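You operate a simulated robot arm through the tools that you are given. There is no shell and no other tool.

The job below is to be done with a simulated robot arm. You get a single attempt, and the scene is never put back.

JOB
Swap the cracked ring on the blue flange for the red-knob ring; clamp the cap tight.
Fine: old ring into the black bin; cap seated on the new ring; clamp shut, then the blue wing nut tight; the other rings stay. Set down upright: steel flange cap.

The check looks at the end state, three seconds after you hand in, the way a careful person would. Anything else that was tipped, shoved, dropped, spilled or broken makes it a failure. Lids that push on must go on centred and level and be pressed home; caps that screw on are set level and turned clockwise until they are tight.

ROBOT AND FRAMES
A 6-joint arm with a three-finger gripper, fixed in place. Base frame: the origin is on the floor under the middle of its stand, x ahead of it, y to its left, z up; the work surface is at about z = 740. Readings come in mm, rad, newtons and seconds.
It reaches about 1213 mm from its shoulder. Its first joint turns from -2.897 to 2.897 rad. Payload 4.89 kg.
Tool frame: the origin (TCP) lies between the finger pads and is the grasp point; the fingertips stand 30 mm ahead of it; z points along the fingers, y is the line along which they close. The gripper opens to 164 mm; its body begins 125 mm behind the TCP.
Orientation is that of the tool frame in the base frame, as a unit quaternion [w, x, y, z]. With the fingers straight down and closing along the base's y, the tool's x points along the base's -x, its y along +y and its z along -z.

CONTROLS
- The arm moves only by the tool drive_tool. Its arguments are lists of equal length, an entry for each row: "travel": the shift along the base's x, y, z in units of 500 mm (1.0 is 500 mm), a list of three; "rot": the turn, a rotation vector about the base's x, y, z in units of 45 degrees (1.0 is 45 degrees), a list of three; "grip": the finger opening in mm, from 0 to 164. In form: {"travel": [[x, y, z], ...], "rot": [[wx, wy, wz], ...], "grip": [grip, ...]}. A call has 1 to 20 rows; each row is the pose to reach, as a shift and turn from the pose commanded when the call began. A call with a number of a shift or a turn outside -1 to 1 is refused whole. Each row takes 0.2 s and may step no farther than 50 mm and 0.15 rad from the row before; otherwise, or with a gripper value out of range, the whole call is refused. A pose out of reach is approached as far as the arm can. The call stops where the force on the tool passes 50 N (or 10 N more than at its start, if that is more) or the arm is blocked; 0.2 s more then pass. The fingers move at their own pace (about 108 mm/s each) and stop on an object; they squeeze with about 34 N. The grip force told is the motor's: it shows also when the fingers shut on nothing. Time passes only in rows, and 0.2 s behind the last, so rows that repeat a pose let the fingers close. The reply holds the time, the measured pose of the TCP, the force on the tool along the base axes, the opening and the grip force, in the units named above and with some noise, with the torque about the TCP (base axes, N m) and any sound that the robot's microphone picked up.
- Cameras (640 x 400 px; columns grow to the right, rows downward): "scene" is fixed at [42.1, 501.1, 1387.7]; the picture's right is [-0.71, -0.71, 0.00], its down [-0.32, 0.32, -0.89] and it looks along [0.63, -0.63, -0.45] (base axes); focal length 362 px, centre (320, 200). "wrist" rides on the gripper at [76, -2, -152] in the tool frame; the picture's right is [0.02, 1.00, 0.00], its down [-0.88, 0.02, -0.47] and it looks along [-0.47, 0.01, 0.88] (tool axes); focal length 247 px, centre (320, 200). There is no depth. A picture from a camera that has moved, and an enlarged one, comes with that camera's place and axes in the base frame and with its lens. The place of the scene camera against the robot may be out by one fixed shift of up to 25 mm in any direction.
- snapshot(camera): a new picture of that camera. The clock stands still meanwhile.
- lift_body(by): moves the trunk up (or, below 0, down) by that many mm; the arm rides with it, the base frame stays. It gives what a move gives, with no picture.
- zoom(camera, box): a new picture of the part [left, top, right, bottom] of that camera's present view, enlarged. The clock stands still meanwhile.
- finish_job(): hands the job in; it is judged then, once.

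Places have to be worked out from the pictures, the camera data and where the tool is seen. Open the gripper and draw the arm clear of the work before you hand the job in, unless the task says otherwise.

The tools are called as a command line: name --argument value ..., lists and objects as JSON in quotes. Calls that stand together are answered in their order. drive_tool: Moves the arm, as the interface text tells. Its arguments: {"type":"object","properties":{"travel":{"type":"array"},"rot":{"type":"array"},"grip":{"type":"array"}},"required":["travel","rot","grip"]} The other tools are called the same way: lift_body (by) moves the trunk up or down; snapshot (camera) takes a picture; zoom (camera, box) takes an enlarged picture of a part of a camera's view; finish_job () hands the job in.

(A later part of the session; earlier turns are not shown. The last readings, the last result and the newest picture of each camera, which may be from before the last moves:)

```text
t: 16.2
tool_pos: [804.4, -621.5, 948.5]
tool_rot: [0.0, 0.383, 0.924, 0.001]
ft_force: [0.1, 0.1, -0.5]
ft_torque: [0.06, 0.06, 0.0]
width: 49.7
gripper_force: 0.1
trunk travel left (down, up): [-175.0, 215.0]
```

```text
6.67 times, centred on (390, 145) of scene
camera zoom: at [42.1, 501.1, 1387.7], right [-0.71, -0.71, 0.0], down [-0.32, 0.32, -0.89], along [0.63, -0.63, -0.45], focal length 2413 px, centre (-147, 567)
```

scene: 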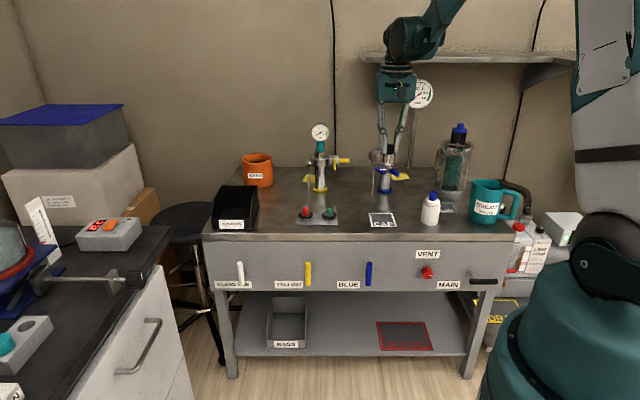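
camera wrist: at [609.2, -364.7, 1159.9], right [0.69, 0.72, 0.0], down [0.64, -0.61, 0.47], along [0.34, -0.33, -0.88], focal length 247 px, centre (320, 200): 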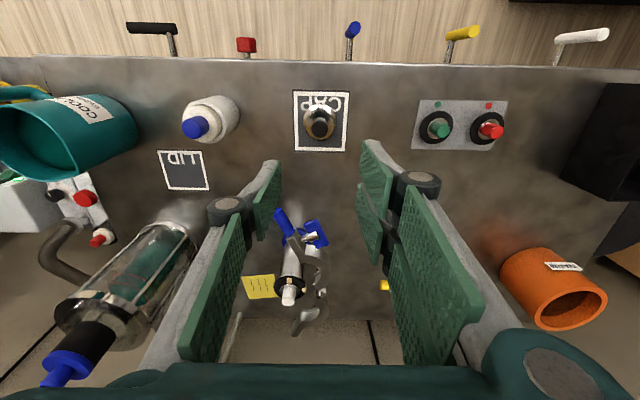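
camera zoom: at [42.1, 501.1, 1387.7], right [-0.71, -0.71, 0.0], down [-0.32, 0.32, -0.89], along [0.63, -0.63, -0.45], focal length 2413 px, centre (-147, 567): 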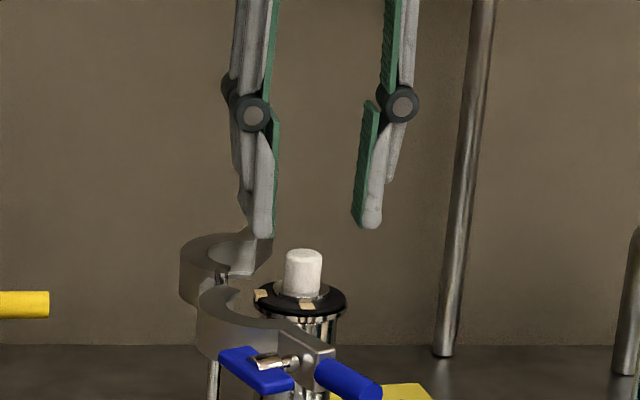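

The white knob is within 1 mm of the tool axis. I lower to z ≈ 916 with the fingers at 40 mm so they clear the clamp hinge, and look.

drive_tool --travel '[[0.001, 0.001, -0.02], [0.001, 0.001, -0.045], [0.001, 0.001, -0.064], [0.001, 0.001, -0.064]]' --rot '[[0, 0, 0], [0, 0, 0], [0, 0, 0], [0, 0, 0]]' --grip '[40, 40, 40, 40]'

zoom --camera "wrist" --box '[240, 110, 400, 250]'

zoom --camera "scene" --box '[370, 130, 410, 180]'

```text
t: 17.2
tool_pos: [803.9, -619.7, 915.5]
tool_rot: [0.0, 0.383, 0.924, 0.0]
ft_force: [0.3, 0.6, -0.5]
ft_torque: [0.04, 0.01, -0.03]
width: 40.4
gripper_force: 0.2
trunk travel left (down, up): [-175.0, 215.0]
```

```text
2.86 times, centred on (320, 180) of wrist
camera zoom: at [749.3, -566.4, 1068.1], right [0.69, 0.72, 0.0], down [0.64, -0.61, 0.47], along [0.34, -0.33, -0.88], focal length 706 px, centre (320, 257)
```

zoom: 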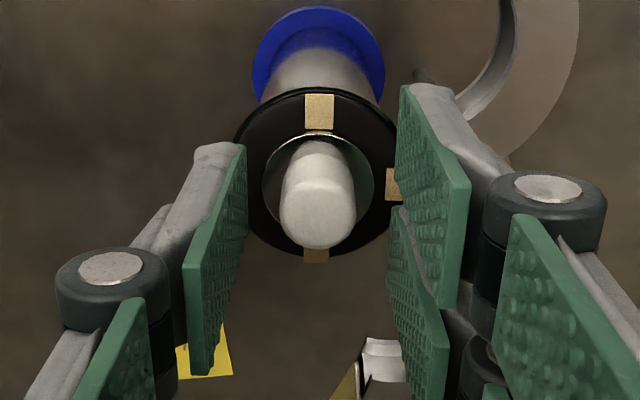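

```text
8.00 times, centred on (390, 155) of scene
camera zoom: at [42.1, 501.1, 1387.7], right [-0.71, -0.71, 0.0], down [-0.32, 0.32, -0.89], along [0.63, -0.63, -0.45], focal length 2896 px, centre (-240, 560)
```

zoom: 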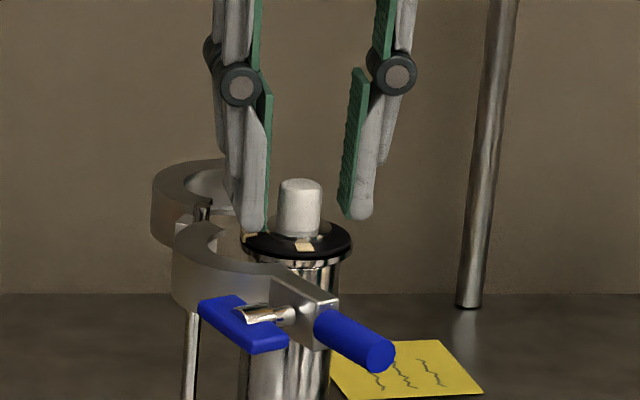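

Fingers straddle the white knob. I close on it.

drive_tool --travel '[[-0.0008, -0.0008, 0], [-0.0008, -0.0008, 0], [-0.0008, -0.0008, 0], [-0.0008, -0.0008, 0]]' --rot '[[0, 0, 0], [0, 0, 0], [0, 0, 0], [0, 0, 0]]' --grip '[30, 8, 8, 8]'

drive_tool --travel '[[0, 0, 0.01], [0, 0, 0.03], [0, 0, 0.08], [0, 0, 0.16], [0, 0, 0.22], [0, 0, 0.22]]' --rot '[[0, 0, 0], [0, 0, 0], [0, 0, 0], [0, 0, 0], [0, 0, 0], [0, 0, 0]]' --grip '[8, 8, 8, 8, 8, 8]'

zoom --camera "scene" --box '[350, 75, 430, 195]'

snapshot --camera "wrist"

```text
t: 18.2
tool_pos: [803.9, -620.5, 916.3]
tool_rot: [0.0, 0.383, 0.924, 0.0]
ft_force: [0.2, 0.0, -0.9]
ft_torque: [-0.06, -0.01, -0.04]
width: 18.6
gripper_force: 34.6
trunk travel left (down, up): [-175.0, 215.0]
```

```text
t: 19.6
tool_pos: [804.5, -620.5, 1026.1]
tool_rot: [0.0, 0.383, 0.924, 0.0]
ft_force: [-0.1, 0.5, 0.4]
ft_torque: [-0.04, -0.04, 0.04]
width: 18.3
gripper_force: 34.1
trunk travel left (down, up): [-175.0, 215.0]
```

```text
3.33 times, centred on (390, 135) of scene
camera zoom: at [42.1, 501.1, 1387.7], right [-0.71, -0.71, 0.0], down [-0.32, 0.32, -0.89], along [0.63, -0.63, -0.45], focal length 1207 px, centre (87, 417)
```

zoom: 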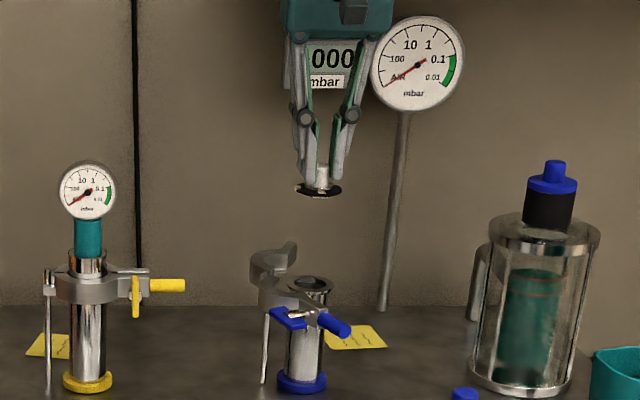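

```text
taken
camera wrist: at [749.1, -567.1, 1178.7], right [0.69, 0.72, 0.0], down [0.64, -0.61, 0.47], along [0.34, -0.33, -0.88], focal length 247 px, centre (320, 200)
```

wrist: 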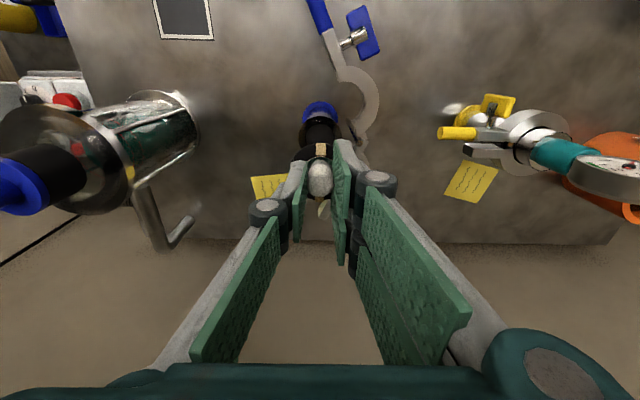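

The old ring comes away cleanly and the flange is bare. The black bin looks to be near (1042, -65), so I go around the front (avoiding the yellow gauge) to about (960, -130) and look.

drive_tool --travel '[[-0.035, 0.09, 0], [-0.07, 0.18, 0], [-0.105, 0.27, 0], [-0.139, 0.361, 0], [-0.174, 0.451, 0], [-0.209, 0.541, 0], [-0.144, 0.596, 0], [-0.079, 0.651, 0], [-0.014, 0.706, 0], [0.051, 0.761, 0], [0.116, 0.816, 0], [0.181, 0.871, 0], [0.246, 0.926, 0], [0.311, 0.981, 0], [0.311, 0.981, 0]]' --rot '[[0, 0, 0], [0, 0, 0], [0, 0, 0], [0, 0, 0], [0, 0, 0], [0, 0, 0], [0, 0, 0], [0, 0, 0], [0, 0, 0], [0, 0, 0], [0, 0, 0], [0, 0, 0], [0, 0, 0], [0, 0, 0], [0, 0, 0]]' --grip '[8, 8, 8, 8, 8, 8, 8, 8, 8, 8, 8, 8, 8, 8, 8]'

snapshot --camera "wrist"

snapshot --camera "scene"

```text
t: 22.8
tool_pos: [960.0, -129.3, 1025.2]
tool_rot: [0.0, 0.382, 0.924, 0.0]
ft_force: [0.9, 1.0, -0.8]
ft_torque: [-0.03, 0.09, -0.01]
width: 18.7
gripper_force: 34.2
trunk travel left (down, up): [-175.0, 215.0]
```

```text
taken
camera wrist: at [904.7, -76.6, 1177.2], right [0.69, 0.72, 0.0], down [0.64, -0.61, 0.47], along [0.34, -0.33, -0.88], focal length 247 px, centre (320, 200)
```

wrist: 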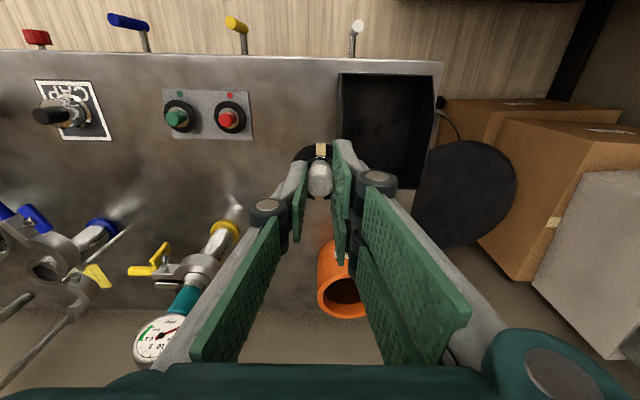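

```text
taken
```

scene: 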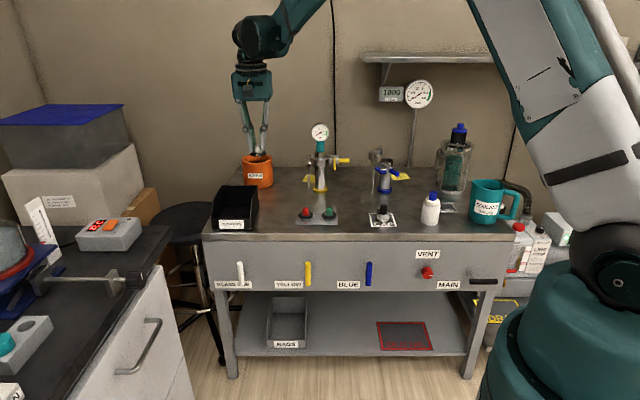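

The bin's interior centre works out to about (1033, -67), consistent in both views. I move over it and lower the ring inside.

drive_tool --travel '[[0.049, 0.042, 0], [0.098, 0.084, 0], [0.146, 0.125, 0], [0.146, 0.125, -0.09], [0.146, 0.125, -0.18], [0.146, 0.125, -0.24], [0.146, 0.125, -0.24]]' --rot '[[0, 0, 0], [0, 0, 0], [0, 0, 0], [0, 0, 0], [0, 0, 0], [0, 0, 0], [0, 0, 0]]' --grip '[8, 8, 8, 8, 8, 8, 8]'

snapshot --camera "wrist"

zoom --camera "scene" --box '[190, 100, 290, 240]'

```text
t: 24.4
tool_pos: [1033.6, -67.1, 906.0]
tool_rot: [0.001, 0.383, 0.924, 0.0]
ft_force: [-0.1, 0.4, -1.3]
ft_torque: [-0.03, 0.08, 0.03]
width: 18.6
gripper_force: 34.2
trunk travel left (down, up): [-175.0, 215.0]
```

```text
taken
camera wrist: at [977.6, -13.5, 1058.1], right [0.69, 0.72, 0.0], down [0.64, -0.61, 0.47], along [0.34, -0.33, -0.88], focal length 247 px, centre (320, 200)
```

wrist: 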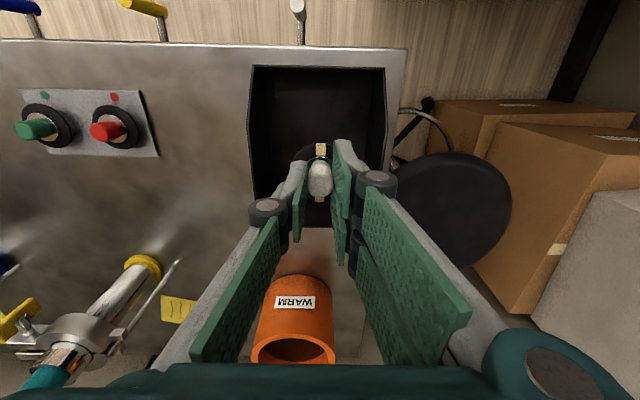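

```text
2.86 times, centred on (240, 170) of scene
camera zoom: at [42.1, 501.1, 1387.7], right [-0.71, -0.71, 0.0], down [-0.32, 0.32, -0.89], along [0.63, -0.63, -0.45], focal length 1034 px, centre (549, 286)
```

zoom: 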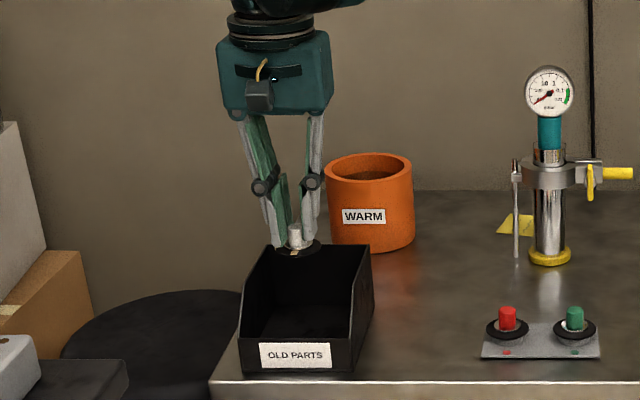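

The ring is over the middle of the bin. I lower to z ≈ 800 (ring just above the bin floor), then check.

drive_tool --travel '[[0, 0, -0.08], [0, 0, -0.15], [0, 0, -0.2], [0, 0, -0.212], [0, 0, -0.212]]' --rot '[[0, 0, 0], [0, 0, 0], [0, 0, 0], [0, 0, 0], [0, 0, 0]]' --grip '[8, 8, 8, 8, 8]'

zoom --camera "scene" --box '[190, 150, 270, 240]'

zoom --camera "wrist" --box '[220, 60, 420, 220]'

```text
t: 25.6
tool_pos: [1032.0, -68.4, 800.5]
tool_rot: [0.0, 0.382, 0.924, 0.001]
ft_force: [2.3, -0.6, 0.2]
ft_torque: [-0.02, 0.03, 0.01]
width: 18.8
gripper_force: 33.9
trunk travel left (down, up): [-175.0, 215.0]
```

```text
4.44 times, centred on (230, 195) of scene
camera zoom: at [42.1, 501.1, 1387.7], right [-0.71, -0.71, 0.0], down [-0.32, 0.32, -0.89], along [0.63, -0.63, -0.45], focal length 1609 px, centre (720, 222)
```

zoom: 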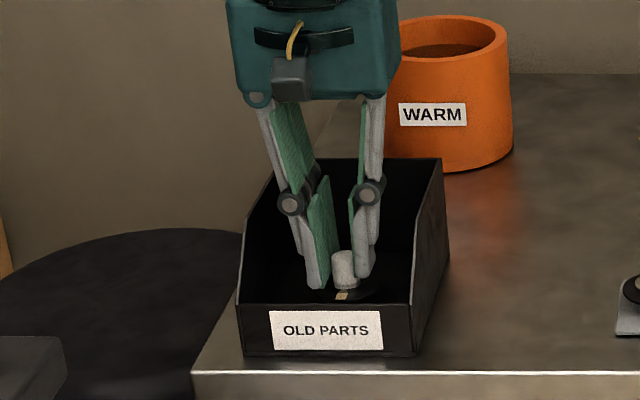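

```text
2.50 times, centred on (320, 140) of wrist
camera zoom: at [976.7, -14.1, 952.2], right [0.69, 0.72, 0.0], down [0.64, -0.61, 0.47], along [0.34, -0.33, -0.88], focal length 617 px, centre (320, 350)
```

zoom: 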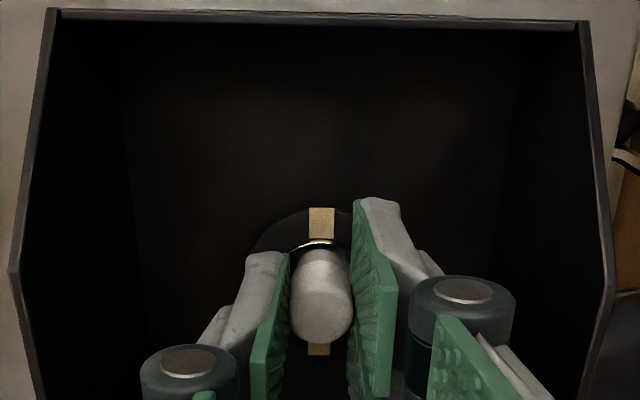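

The ring is inside the bin, a few mm above its floor. I lower 5 mm more, open the fingers and rise straight up.

drive_tool --travel '[[0, 0, -0.01], [0, 0, -0.01], [0, 0, -0.01], [0, 0, -0.01], [0, 0, 0.03], [0, 0, 0.1], [0, 0, 0.19], [0, 0, 0.28], [0, 0, 0.36], [0, 0, 0.36]]' --rot '[[0, 0, 0], [0, 0, 0], [0, 0, 0], [0, 0, 0], [0, 0, 0], [0, 0, 0], [0, 0, 0], [0, 0, 0], [0, 0, 0], [0, 0, 0]]' --grip '[8, 25, 45, 45, 45, 50, 60, 60, 60, 60]'

snapshot --camera "wrist"

zoom --camera "scene" --box '[190, 150, 270, 240]'

```text
t: 27.8
tool_pos: [1033.6, -68.1, 979.5]
tool_rot: [0.0, 0.383, 0.924, 0.0]
ft_force: [-0.1, -1.0, 0.1]
ft_torque: [0.0, -0.05, 0.03]
width: 60.1
gripper_force: 0.0
trunk travel left (down, up): [-175.0, 215.0]
```

```text
taken
camera wrist: at [977.8, -15.2, 1132.8], right [0.69, 0.72, 0.0], down [0.64, -0.61, 0.47], along [0.34, -0.33, -0.88], focal length 247 px, centre (320, 200)
```

wrist: 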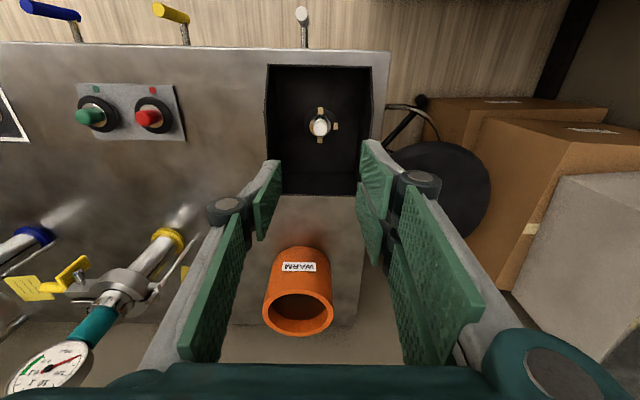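

```text
4.44 times, centred on (230, 195) of scene
camera zoom: at [42.1, 501.1, 1387.7], right [-0.71, -0.71, 0.0], down [-0.32, 0.32, -0.89], along [0.63, -0.63, -0.45], focal length 1609 px, centre (720, 222)
```

zoom: 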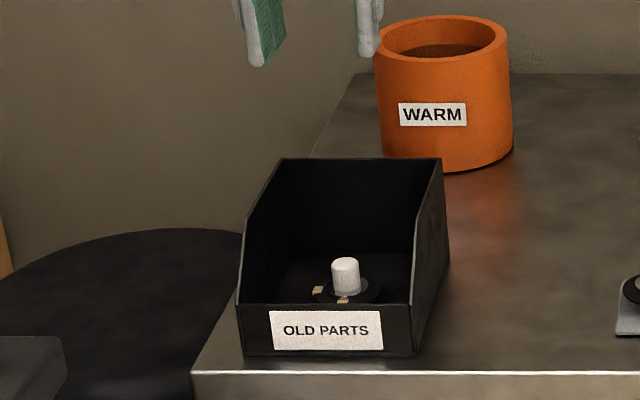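

The cracked ring lies in the black bin. Next I move over the red-knob ring, which I judge to be near (857, -224).

drive_tool --travel '[[-0.059, -0.052, -0.005], [-0.118, -0.104, -0.01], [-0.177, -0.156, -0.02], [-0.236, -0.208, -0.03], [-0.295, -0.26, -0.035], [-0.353, -0.312, -0.04], [-0.353, -0.312, -0.04]]' --rot '[[0, 0, 0], [0, 0, 0], [0, 0, 0], [0, 0, 0], [0, 0, 0], [0, 0, 0], [0, 0, 0]]' --grip '[60, 60, 60, 60, 60, 60, 60]'

snapshot --camera "wrist"

zoom --camera "wrist" --box '[220, 60, 420, 200]'

```text
t: 29.4
tool_pos: [854.5, -223.7, 956.7]
tool_rot: [0.001, 0.383, 0.924, 0.0]
ft_force: [-0.3, -0.1, -0.4]
ft_torque: [0.01, -0.05, 0.04]
width: 59.9
gripper_force: 0.1
trunk travel left (down, up): [-175.0, 215.0]
```

```text
taken
camera wrist: at [799.0, -171.4, 1110.3], right [0.69, 0.72, 0.0], down [0.64, -0.61, 0.47], along [0.34, -0.33, -0.88], focal length 247 px, centre (320, 200)
```

wrist: 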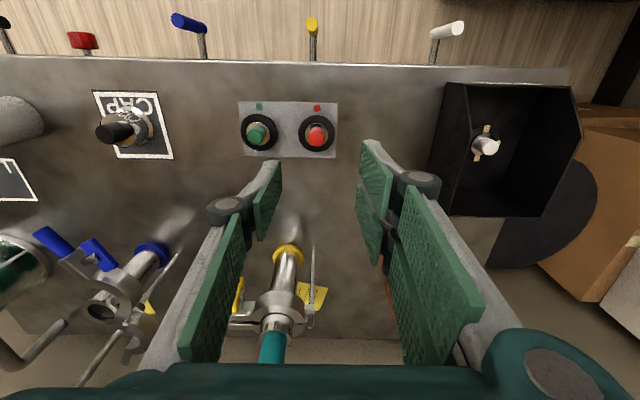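

```text
2.86 times, centred on (320, 130) of wrist
camera zoom: at [799.0, -171.4, 1110.3], right [0.69, 0.72, 0.0], down [0.64, -0.61, 0.47], along [0.34, -0.33, -0.88], focal length 706 px, centre (320, 400)
```

zoom: 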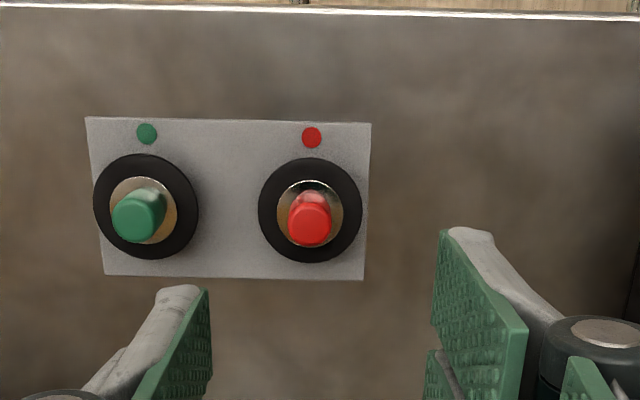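

The red ring's axis works out to about (855, -231.5), knob top near z = 786. I correct and go down to z = 850 for another look.

drive_tool --travel '[[0.0012, -0.0156, -0.04], [0.0012, -0.0156, -0.12], [0.0012, -0.0156, -0.2], [0.0012, -0.0156, -0.214], [0.0012, -0.0156, -0.214]]' --rot '[[0, 0, 0], [0, 0, 0], [0, 0, 0], [0, 0, 0], [0, 0, 0]]' --grip '[60, 50, 44, 44, 44]'

zoom --camera "wrist" --box '[240, 90, 400, 230]'

zoom --camera "scene" --box '[280, 160, 350, 230]'

```text
t: 30.6
tool_pos: [857.9, -231.9, 850.9]
tool_rot: [0.0, 0.383, 0.924, 0.0]
ft_force: [0.7, -0.8, 0.6]
ft_torque: [-0.01, 0.08, 0.02]
width: 44.1
gripper_force: 0.1
trunk travel left (down, up): [-175.0, 215.0]
```

```text
2.86 times, centred on (320, 160) of wrist
camera zoom: at [802.3, -178.3, 1003.2], right [0.69, 0.72, 0.0], down [0.64, -0.61, 0.47], along [0.34, -0.33, -0.88], focal length 706 px, centre (320, 314)
```

zoom: 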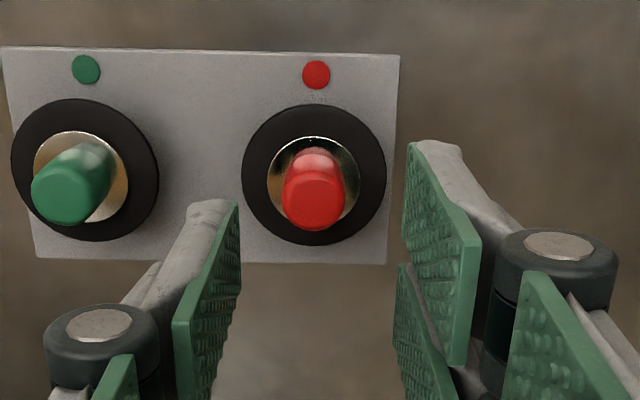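

```text
5.71 times, centred on (315, 195) of scene
camera zoom: at [42.1, 501.1, 1387.7], right [-0.71, -0.71, 0.0], down [-0.32, 0.32, -0.89], along [0.63, -0.63, -0.45], focal length 2068 px, centre (349, 229)
```

zoom: 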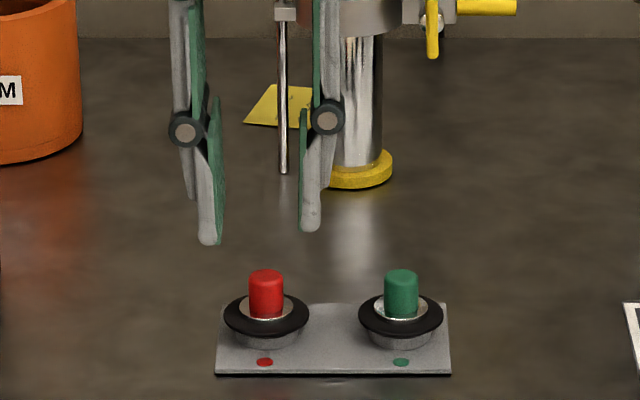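

Small correction needed: about 2.6 mm toward the picture's left. I correct by (-2.8, -0.9) mm and lower to z = 800.

drive_tool --travel '[[-0.0056, -0.0018, -0.03], [-0.0056, -0.0018, -0.07], [-0.0056, -0.0018, -0.1], [-0.0056, -0.0018, -0.1]]' --rot '[[0, 0, 0], [0, 0, 0], [0, 0, 0], [0, 0, 0]]' --grip '[40, 40, 40, 40]'

zoom --camera "wrist" --box '[240, 110, 400, 250]'

zoom --camera "scene" --box '[285, 180, 345, 230]'

```text
t: 31.6
tool_pos: [855.8, -231.6, 803.8]
tool_rot: [0.0, 0.383, 0.924, -0.001]
ft_force: [0.4, 0.2, -0.6]
ft_torque: [0.02, -0.03, 0.04]
width: 40.1
gripper_force: 0.0
trunk travel left (down, up): [-175.0, 215.0]
```

```text
2.86 times, centred on (320, 180) of wrist
camera zoom: at [799.7, -178.5, 955.8], right [0.69, 0.72, 0.0], down [0.64, -0.61, 0.47], along [0.34, -0.33, -0.88], focal length 706 px, centre (320, 257)
```

zoom: 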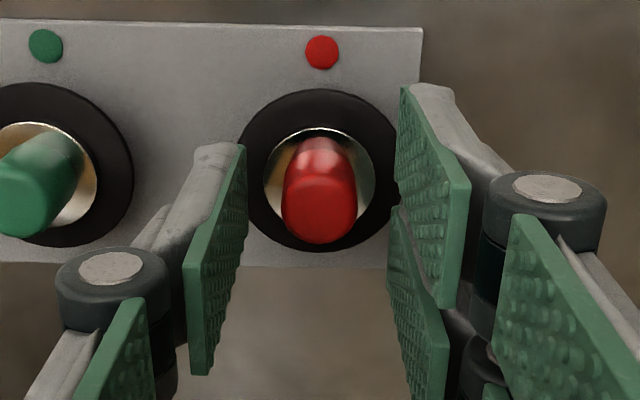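

```text
8.00 times, centred on (315, 205) of scene
camera zoom: at [42.1, 501.1, 1387.7], right [-0.71, -0.71, 0.0], down [-0.32, 0.32, -0.89], along [0.63, -0.63, -0.45], focal length 2896 px, centre (360, 160)
```

zoom: 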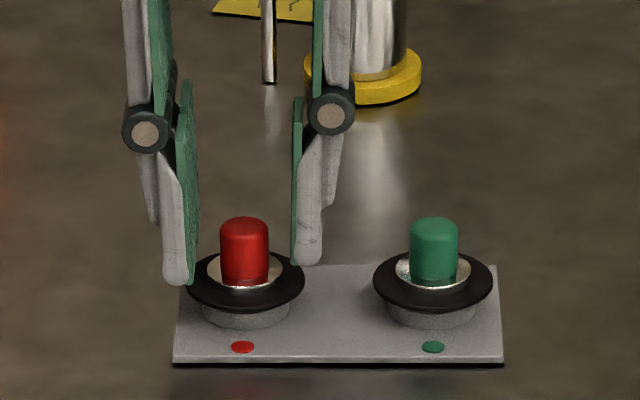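

Well centred. I lower 3 mm and close on the red knob.

drive_tool --travel '[[-0.0007, -0.0007, -0.006], [-0.0007, -0.0007, -0.006], [-0.0007, -0.0007, -0.006], [-0.0007, -0.0007, -0.006], [-0.0007, -0.0007, -0.006]]' --rot '[[0, 0, 0], [0, 0, 0], [0, 0, 0], [0, 0, 0], [0, 0, 0]]' --grip '[40, 30, 8, 8, 8]'

drive_tool --travel '[[0, 0, 0.008], [0, 0, 0.02], [0, 0, 0.06], [0, 0, 0.15], [0, 0, 0.24], [0, 0, 0.33], [0, 0, 0.42], [0, 0, 0.45], [0, 0, 0.45]]' --rot '[[0, 0, 0], [0, 0, 0], [0, 0, 0], [0, 0, 0], [0, 0, 0], [0, 0, 0], [0, 0, 0], [0, 0, 0], [0, 0, 0]]' --grip '[8, 8, 8, 8, 8, 8, 8, 8, 8]'

snapshot --camera "scene"

zoom --camera "scene" --box '[280, 80, 350, 230]'

zoom --camera "wrist" --box '[240, 110, 400, 250]'

```text
t: 32.8
tool_pos: [854.0, -232.0, 798.8]
tool_rot: [0.0, 0.382, 0.924, -0.001]
ft_force: [0.2, 0.4, -0.1]
ft_torque: [-0.03, -0.03, 0.01]
width: 18.5
gripper_force: 34.0
trunk travel left (down, up): [-175.0, 215.0]
```

```text
t: 34.8
tool_pos: [851.6, -232.4, 1025.8]
tool_rot: [0.001, 0.383, 0.924, 0.0]
ft_force: [-0.1, -0.4, 0.5]
ft_torque: [-0.01, -0.07, 0.06]
width: 18.4
gripper_force: 34.1
trunk travel left (down, up): [-175.0, 215.0]
```

```text
taken
```

scene: 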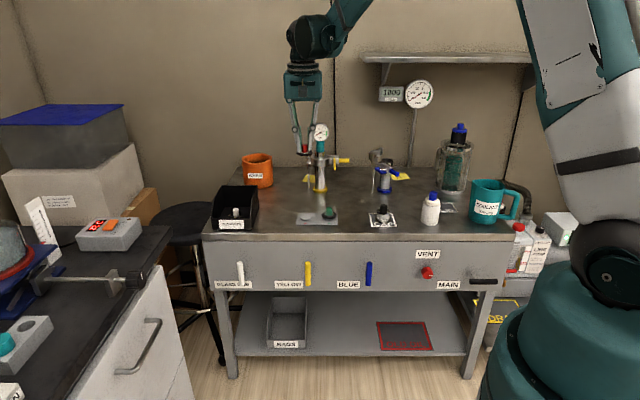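

```text
2.67 times, centred on (315, 155) of scene
camera zoom: at [42.1, 501.1, 1387.7], right [-0.71, -0.71, 0.0], down [-0.32, 0.32, -0.89], along [0.63, -0.63, -0.45], focal length 965 px, centre (333, 320)
```

zoom: 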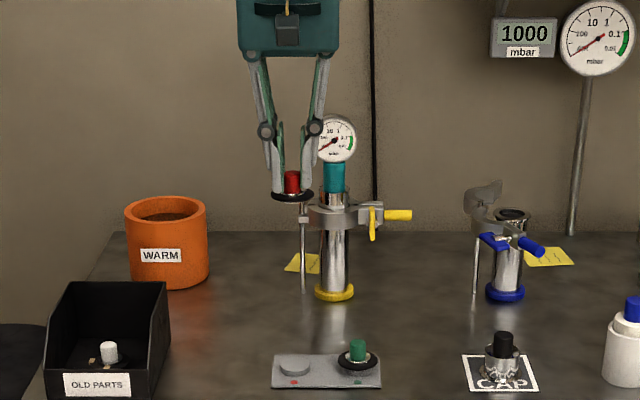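

```text
2.86 times, centred on (320, 180) of wrist
camera zoom: at [797.0, -178.2, 1178.3], right [0.69, 0.72, 0.0], down [0.64, -0.61, 0.47], along [0.34, -0.33, -0.88], focal length 706 px, centre (320, 257)
```

zoom: 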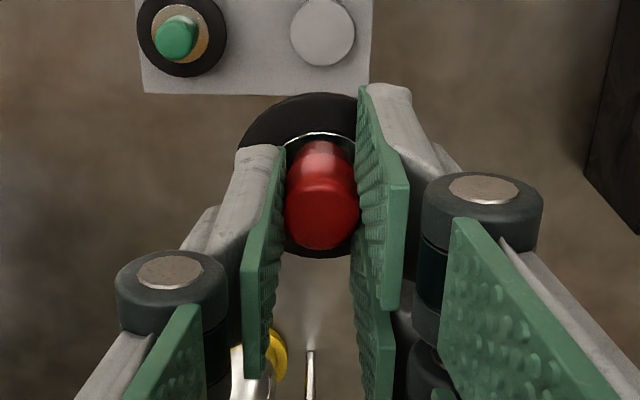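

The red-knob ring is held level and the green one stays. I carry it to above the blue flange.

drive_tool --travel '[[-0.036, -0.084, 0], [-0.072, -0.168, 0], [-0.107, -0.251, 0], [-0.143, -0.335, 0], [-0.133, -0.423, 0], [-0.123, -0.512, 0], [-0.114, -0.6, 0], [-0.104, -0.689, 0], [-0.094, -0.777, 0], [-0.094, -0.777, 0]]' --rot '[[0, 0, 0], [0, 0, 0], [0, 0, 0], [0, 0, 0], [0, 0, 0], [0, 0, 0], [0, 0, 0], [0, 0, 0], [0, 0, 0], [0, 0, 0]]' --grip '[8, 8, 8, 8, 8, 8, 8, 8, 8, 8]'

zoom --camera "wrist" --box '[240, 70, 400, 210]'

zoom --camera "scene" --box '[360, 100, 420, 180]'

```text
t: 37.0
tool_pos: [809.2, -624.3, 1024.5]
tool_rot: [0.0, 0.382, 0.924, 0.0]
ft_force: [0.2, -0.4, 0.2]
ft_torque: [0.08, 0.01, 0.03]
width: 18.3
gripper_force: 34.0
trunk travel left (down, up): [-175.0, 215.0]
```

```text
2.86 times, centred on (320, 140) of wrist
camera zoom: at [754.3, -569.9, 1176.9], right [0.69, 0.72, 0.0], down [0.64, -0.61, 0.47], along [0.34, -0.33, -0.88], focal length 706 px, centre (320, 371)
```

zoom: 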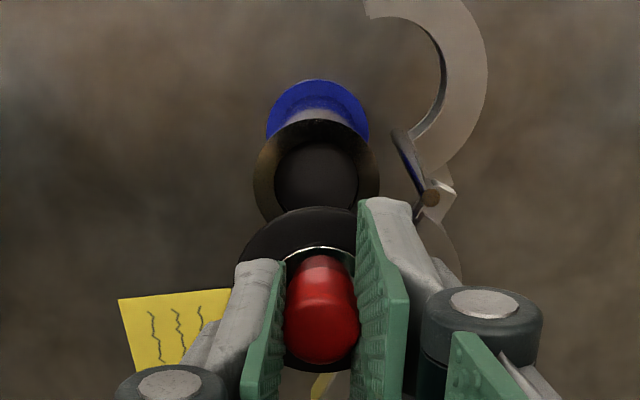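

```text
5.00 times, centred on (390, 140) of scene
camera zoom: at [42.1, 501.1, 1387.7], right [-0.71, -0.71, 0.0], down [-0.32, 0.32, -0.89], along [0.63, -0.63, -0.45], focal length 1810 px, centre (-30, 500)
```

zoom: 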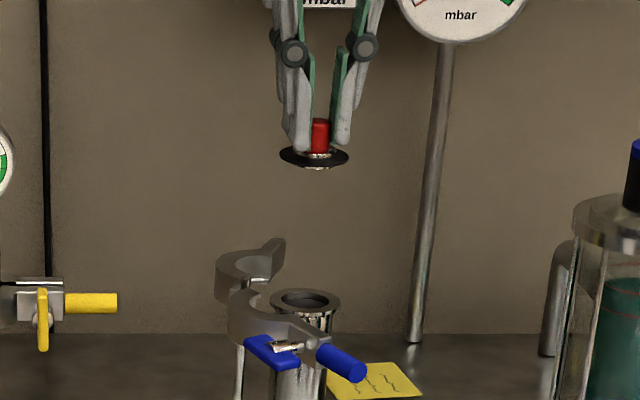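

The flange axis is at about (803.6, -621.6). I correct by (-5.6, +2.7) mm and descend to z = 938, leaving the ring about 22 mm above its seat.

drive_tool --travel '[[-0.0112, 0.0054, -0.03], [-0.0112, 0.0054, -0.1], [-0.0112, 0.0054, -0.15], [-0.0112, 0.0054, -0.173], [-0.0112, 0.0054, -0.173]]' --rot '[[0, 0, 0], [0, 0, 0], [0, 0, 0], [0, 0, 0], [0, 0, 0]]' --grip '[8, 8, 8, 8, 8]'

zoom --camera "wrist" --box '[240, 90, 400, 230]'

zoom --camera "scene" --box '[370, 135, 410, 175]'

```text
t: 38.2
tool_pos: [802.2, -619.2, 936.7]
tool_rot: [0.0, 0.382, 0.924, 0.0]
ft_force: [-0.5, 0.0, -1.6]
ft_torque: [0.0, 0.02, 0.03]
width: 18.4
gripper_force: 33.6
trunk travel left (down, up): [-175.0, 215.0]
```

```text
2.86 times, centred on (320, 160) of wrist
camera zoom: at [746.8, -566.7, 1089.8], right [0.69, 0.72, 0.0], down [0.64, -0.61, 0.47], along [0.34, -0.33, -0.88], focal length 706 px, centre (320, 314)
```

zoom: 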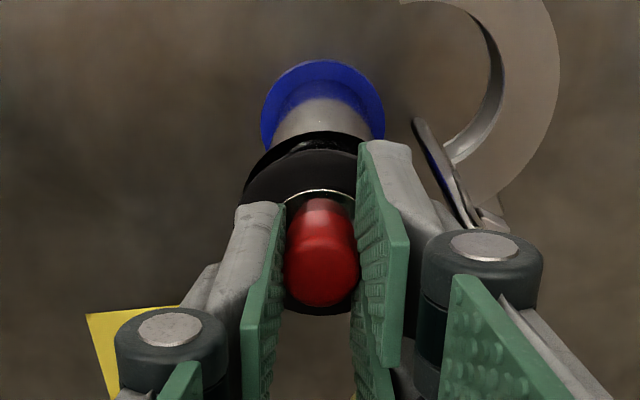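

```text
10.00 times, centred on (390, 155) of scene
camera zoom: at [42.1, 501.1, 1387.7], right [-0.71, -0.71, 0.0], down [-0.32, 0.32, -0.89], along [0.63, -0.63, -0.45], focal length 3620 px, centre (-380, 650)
```

zoom: 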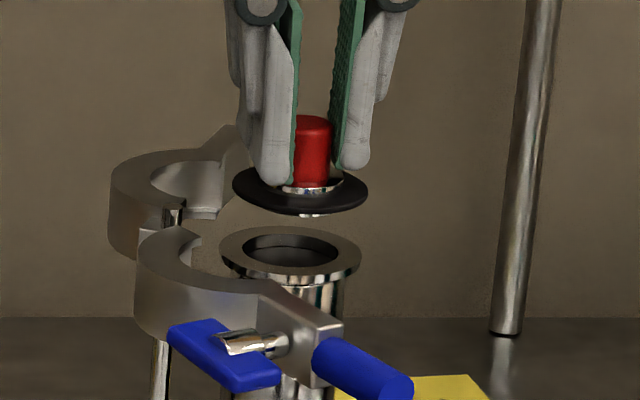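

Residual offset is about 1-2 mm. I correct by (+2.1, -0.4) mm and lower to z ≈ 924 for a last check.

drive_tool --travel '[[0.0042, -0.0008, 0], [0.0042, -0.0008, -0.015], [0.0042, -0.0008, -0.025], [0.0042, -0.0008, -0.025], [0.0042, -0.0008, -0.025]]' --rot '[[0, 0, 0], [0, 0, 0], [0, 0, 0], [0, 0, 0], [0, 0, 0]]' --grip '[8, 8, 8, 8, 8]'

zoom --camera "wrist" --box '[260, 90, 380, 200]'

zoom --camera "scene" --box '[375, 145, 405, 170]'

```text
t: 39.4
tool_pos: [804.8, -620.3, 924.9]
tool_rot: [0.0, 0.384, 0.924, 0.0]
ft_force: [0.5, -0.2, -1.3]
ft_torque: [0.02, 0.02, -0.02]
width: 18.7
gripper_force: 34.0
trunk travel left (down, up): [-175.0, 215.0]
```

```text
3.64 times, centred on (320, 145) of wrist
camera zoom: at [748.8, -566.2, 1077.8], right [0.69, 0.72, 0.0], down [0.64, -0.61, 0.47], along [0.34, -0.33, -0.88], focal length 898 px, centre (320, 400)
```

zoom: 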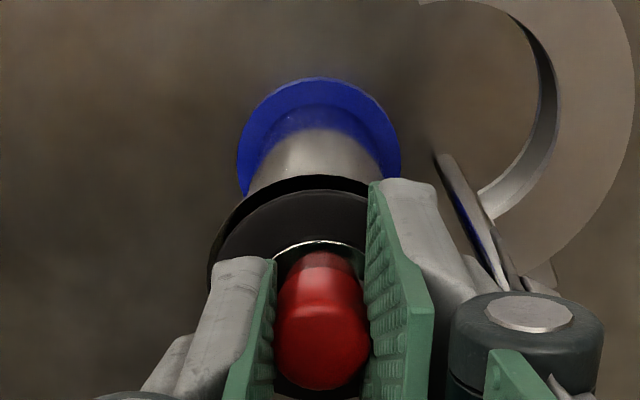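

```text
16.00 times, centred on (390, 158) of scene
camera zoom: at [42.1, 501.1, 1387.7], right [-0.71, -0.71, 0.0], down [-0.32, 0.32, -0.89], along [0.63, -0.63, -0.45], focal length 5792 px, centre (-800, 880)
```

zoom: 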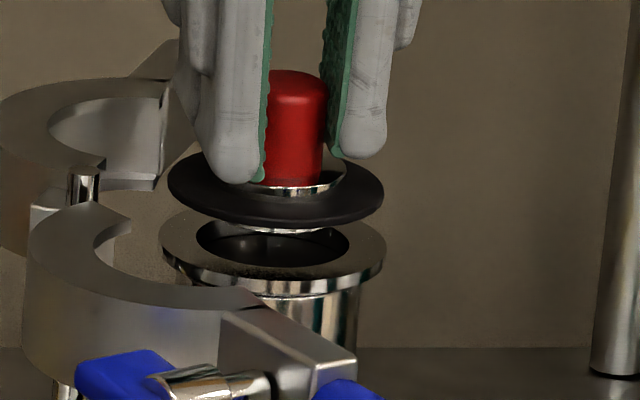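

Both views agree the ring is centred over the flange within about 1 mm. I lower in small steps watching force.

drive_tool --travel '[[0, 0, -0.008], [0, 0, -0.014], [0, 0, -0.018], [0, 0, -0.018]]' --rot '[[0, 0, 0], [0, 0, 0], [0, 0, 0], [0, 0, 0]]' --grip '[8, 8, 8, 8]'

zoom --camera "scene" --box '[375, 145, 405, 170]'

zoom --camera "wrist" --box '[260, 90, 380, 200]'

```text
t: 40.4
tool_pos: [805.3, -619.5, 915.5]
tool_rot: [0.0, 0.382, 0.924, 0.0]
ft_force: [-0.6, 0.1, -0.6]
ft_torque: [0.04, -0.02, -0.02]
width: 18.5
gripper_force: 34.1
trunk travel left (down, up): [-175.0, 215.0]
```

```text
16.00 times, centred on (390, 158) of scene
camera zoom: at [42.1, 501.1, 1387.7], right [-0.71, -0.71, 0.0], down [-0.32, 0.32, -0.89], along [0.63, -0.63, -0.45], focal length 5792 px, centre (-800, 880)
```

zoom: 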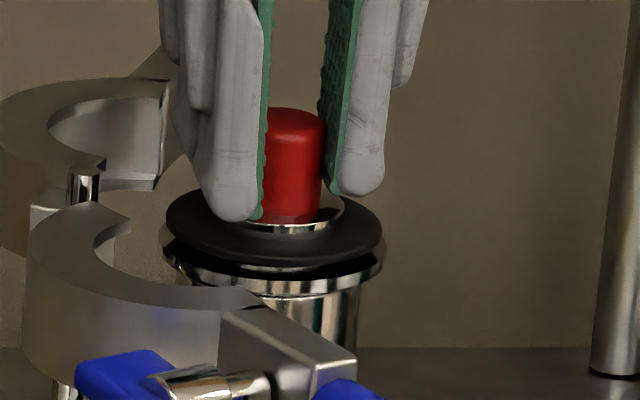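

```text
3.64 times, centred on (320, 145) of wrist
camera zoom: at [748.7, -566.6, 1068.2], right [0.69, 0.72, 0.0], down [0.64, -0.61, 0.47], along [0.34, -0.33, -0.88], focal length 898 px, centre (320, 400)
```

zoom: 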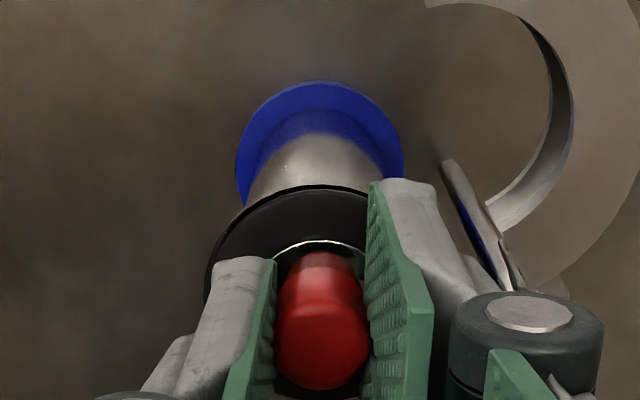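

The ring is nearly down, still centred and no contact yet. I continue in small steps.

drive_tool --travel '[[0, 0, -0.004], [0, 0, -0.006], [0, 0, -0.006]]' --rot '[[0, 0, 0], [0, 0, 0], [0, 0, 0]]' --grip '[8, 8, 8]'

zoom --camera "scene" --box '[375, 145, 405, 170]'

```text
t: 41.2
tool_pos: [804.9, -620.4, 912.9]
tool_rot: [0.0, 0.383, 0.924, 0.001]
ft_force: [0.4, 0.1, -0.7]
ft_torque: [-0.01, -0.01, -0.01]
width: 18.4
gripper_force: 34.4
trunk travel left (down, up): [-175.0, 215.0]
```

```text
16.00 times, centred on (390, 158) of scene
camera zoom: at [42.1, 501.1, 1387.7], right [-0.71, -0.71, 0.0], down [-0.32, 0.32, -0.89], along [0.63, -0.63, -0.45], focal length 5792 px, centre (-800, 880)
```

zoom: 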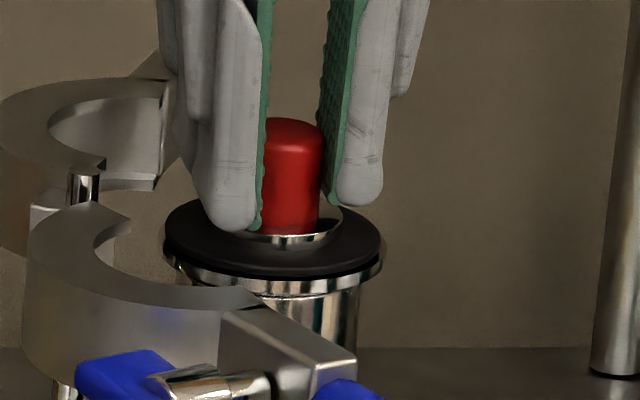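

Almost seated, no contact force yet. I lower another 2 mm.

drive_tool --travel '[[0, 0, -0.003], [0, 0, -0.004], [0, 0, -0.004]]' --rot '[[0, 0, 0], [0, 0, 0], [0, 0, 0]]' --grip '[8, 8, 8]'

zoom --camera "scene" --box '[375, 145, 405, 170]'

```text
t: 42.0
tool_pos: [803.4, -619.9, 913.8]
tool_rot: [-0.001, 0.382, 0.924, -0.001]
ft_force: [9.5, -5.6, 23.2]
ft_torque: [0.02, -0.13, -0.07]
width: 18.6
gripper_force: 33.4
trunk travel left (down, up): [-175.0, 215.0]
```

```text
16.00 times, centred on (390, 158) of scene
camera zoom: at [42.1, 501.1, 1387.7], right [-0.71, -0.71, 0.0], down [-0.32, 0.32, -0.89], along [0.63, -0.63, -0.45], focal length 5792 px, centre (-800, 880)
```

zoom: 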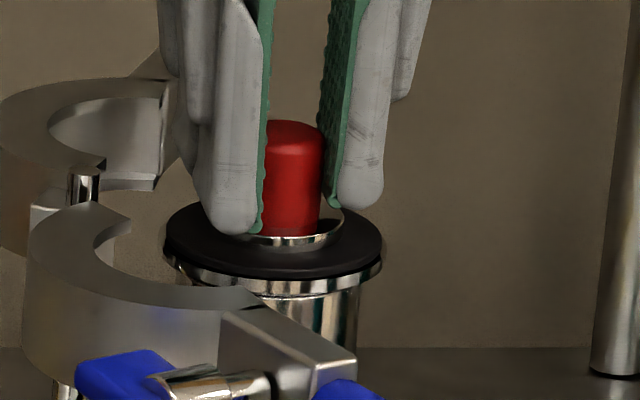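

Contact at 23 N with about 11 N pushing the tool toward +e2 (away from the bench front), so the sleeve touches the front edge of the bore. I ease 1.2 mm toward the back and read the force again.

drive_tool --travel '[[0.0017, -0.0017, 0], [0.0017, -0.0017, 0]]' --rot '[[0, 0, 0], [0, 0, 0]]' --grip '[8, 8]'

zoom --camera "scene" --box '[380, 152, 402, 168]'

```text
t: 42.6
tool_pos: [801.8, -619.6, 912.4]
tool_rot: [0.0, 0.383, 0.924, 0.001]
ft_force: [3.3, 0.6, 21.6]
ft_torque: [0.22, 0.07, 0.01]
width: 18.6
gripper_force: 34.5
trunk travel left (down, up): [-175.0, 215.0]
```

```text
16.00 times, centred on (391, 160) of scene
camera zoom: at [42.1, 501.1, 1387.7], right [-0.71, -0.71, 0.0], down [-0.32, 0.32, -0.89], along [0.63, -0.63, -0.45], focal length 5792 px, centre (-816, 840)
```

zoom: 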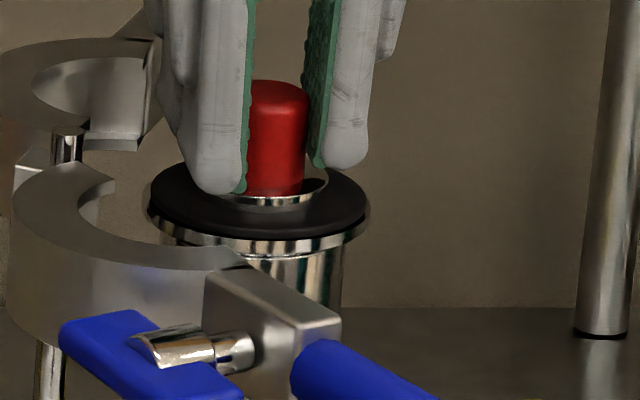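

Side force dropped; the ring looks flush. I press 1 mm further to see whether it is home.

drive_tool --travel '[[0, 0, -0.002], [0, 0, -0.002]]' --rot '[[0, 0, 0], [0, 0, 0]]' --grip '[8, 8]'

zoom --camera "scene" --box '[380, 152, 402, 168]'

zoom --camera "wrist" --box '[260, 90, 380, 200]'

```text
t: 43.2
tool_pos: [804.4, -618.9, 912.3]
tool_rot: [-0.001, 0.382, 0.924, 0.0]
ft_force: [3.4, -1.3, 24.3]
ft_torque: [0.07, -0.05, 0.02]
width: 18.7
gripper_force: 34.0
trunk travel left (down, up): [-175.0, 215.0]
```

```text
16.00 times, centred on (391, 160) of scene
camera zoom: at [42.1, 501.1, 1387.7], right [-0.71, -0.71, 0.0], down [-0.32, 0.32, -0.89], along [0.63, -0.63, -0.45], focal length 5792 px, centre (-816, 840)
```

zoom: 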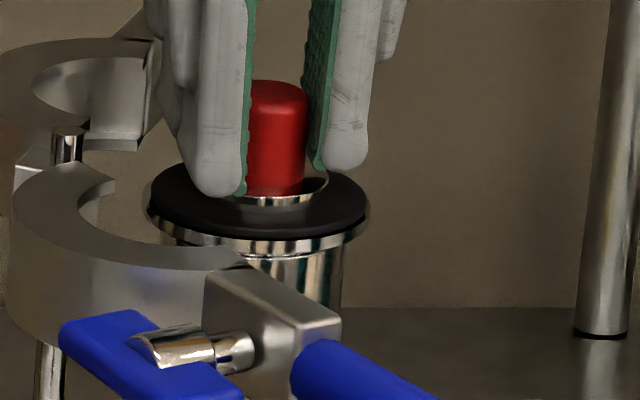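

```text
3.64 times, centred on (320, 145) of wrist
camera zoom: at [748.2, -566.4, 1064.3], right [0.69, 0.72, 0.0], down [0.64, -0.61, 0.47], along [0.34, -0.33, -0.88], focal length 898 px, centre (320, 400)
```

zoom: 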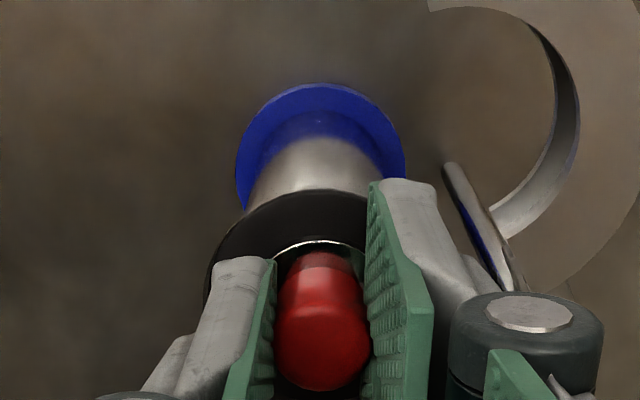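

Force stays near 24 N while the fingers creep down the knob, so the ring is home. I release, rise, and inspect.

drive_tool --travel '[[0, 0, 0.002], [0, 0, 0.002], [0, 0, 0.002], [0, 0, 0.03], [0, 0, 0.1], [0, 0, 0.18], [0, 0, 0.22], [0, 0, 0.22]]' --rot '[[0, 0, 0], [0, 0, 0], [0, 0, 0], [0, 0, 0], [0, 0, 0], [0, 0, 0], [0, 0, 0], [0, 0, 0]]' --grip '[20, 34, 38, 40, 50, 60, 60, 60]'

zoom --camera "scene" --box '[375, 145, 405, 170]'

zoom --camera "wrist" --box '[260, 90, 380, 200]'

```text
t: 45.0
tool_pos: [804.6, -622.1, 1020.2]
tool_rot: [0.0, 0.383, 0.924, 0.001]
ft_force: [-0.6, 0.3, -0.4]
ft_torque: [-0.05, -0.02, -0.01]
width: 60.1
gripper_force: 0.1
trunk travel left (down, up): [-175.0, 215.0]
```

```text
16.00 times, centred on (390, 158) of scene
camera zoom: at [42.1, 501.1, 1387.7], right [-0.71, -0.71, 0.0], down [-0.32, 0.32, -0.89], along [0.63, -0.63, -0.45], focal length 5792 px, centre (-800, 880)
```

zoom: 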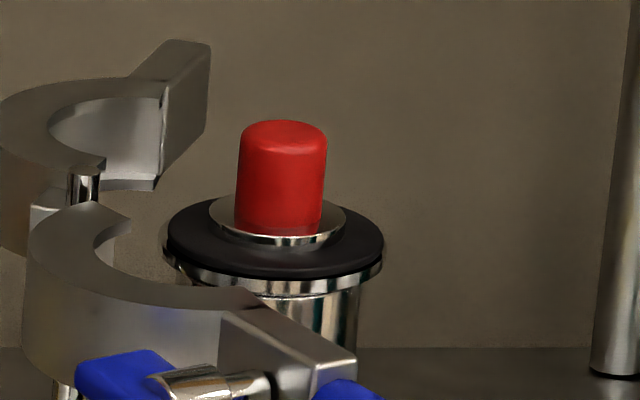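

```text
3.64 times, centred on (320, 145) of wrist
camera zoom: at [749.0, -568.8, 1173.2], right [0.69, 0.72, 0.0], down [0.64, -0.61, 0.47], along [0.34, -0.33, -0.88], focal length 898 px, centre (320, 400)
```

zoom: 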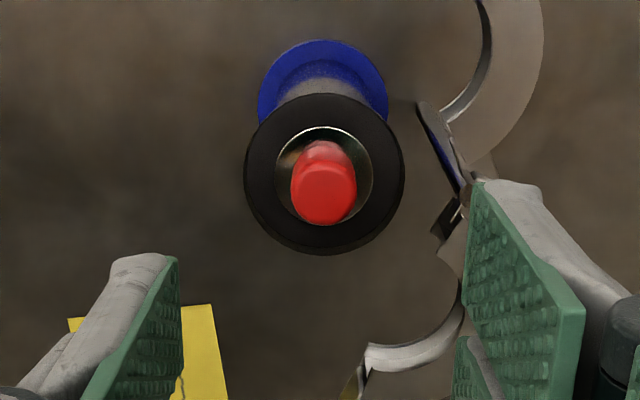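

The red-knob ring sits level and centred on the blue flange, at the same height the old one had. Now I go back to the cap on its mat.

drive_tool --travel '[[-0.0466, 0.068, 0], [-0.0932, 0.136, 0], [-0.1398, 0.204, 0], [-0.1864, 0.272, 0], [-0.233, 0.34, 0], [-0.2796, 0.407, 0], [-0.2796, 0.407, -0.09], [-0.2796, 0.407, -0.18], [-0.2796, 0.407, -0.26], [-0.2796, 0.407, -0.3], [-0.2796, 0.407, -0.3]]' --rot '[[0, 0, 0], [0, 0, 0], [0, 0, 0], [0, 0, 0], [0, 0, 0], [0, 0, 0], [0, 0, 0], [0, 0, 0], [0, 0, 0], [0, 0, 0], [0, 0, 0]]' --grip '[60, 60, 60, 60, 60, 60, 60, 60, 60, 60, 60]'

zoom --camera "wrist" --box '[240, 90, 400, 230]'

zoom --camera "scene" --box '[355, 170, 415, 235]'

```text
t: 47.4
tool_pos: [665.9, -417.4, 870.9]
tool_rot: [0.001, 0.383, 0.924, -0.001]
ft_force: [0.7, -0.5, 0.2]
ft_torque: [0.02, 0.04, -0.01]
width: 60.1
gripper_force: 0.0
trunk travel left (down, up): [-175.0, 215.0]
```

```text
2.86 times, centred on (320, 160) of wrist
camera zoom: at [610.6, -363.8, 1023.9], right [0.69, 0.72, 0.0], down [0.64, -0.61, 0.47], along [0.34, -0.33, -0.88], focal length 706 px, centre (320, 314)
```

zoom: 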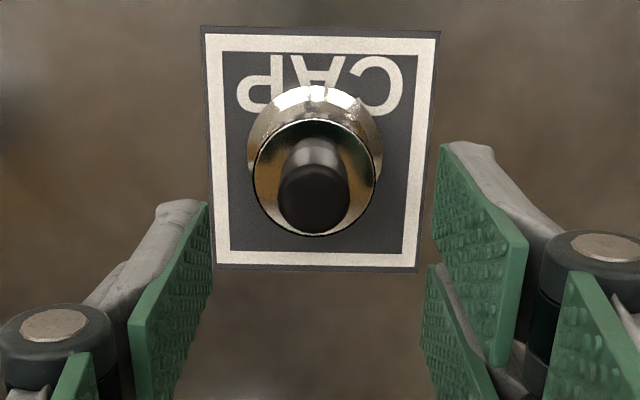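

```text
6.15 times, centred on (385, 202) of scene
camera zoom: at [42.1, 501.1, 1387.7], right [-0.71, -0.71, 0.0], down [-0.32, 0.32, -0.89], along [0.63, -0.63, -0.45], focal length 2228 px, centre (-80, 185)
```

zoom: 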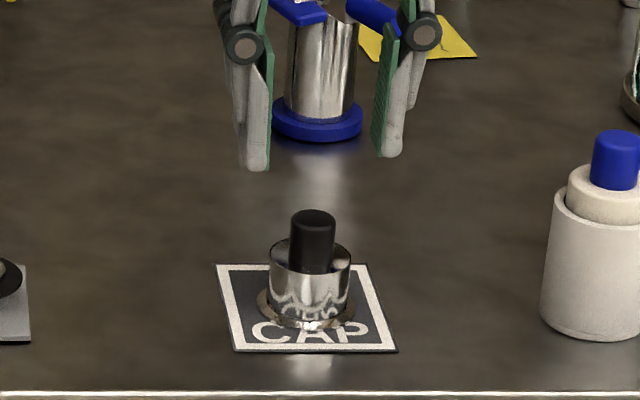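

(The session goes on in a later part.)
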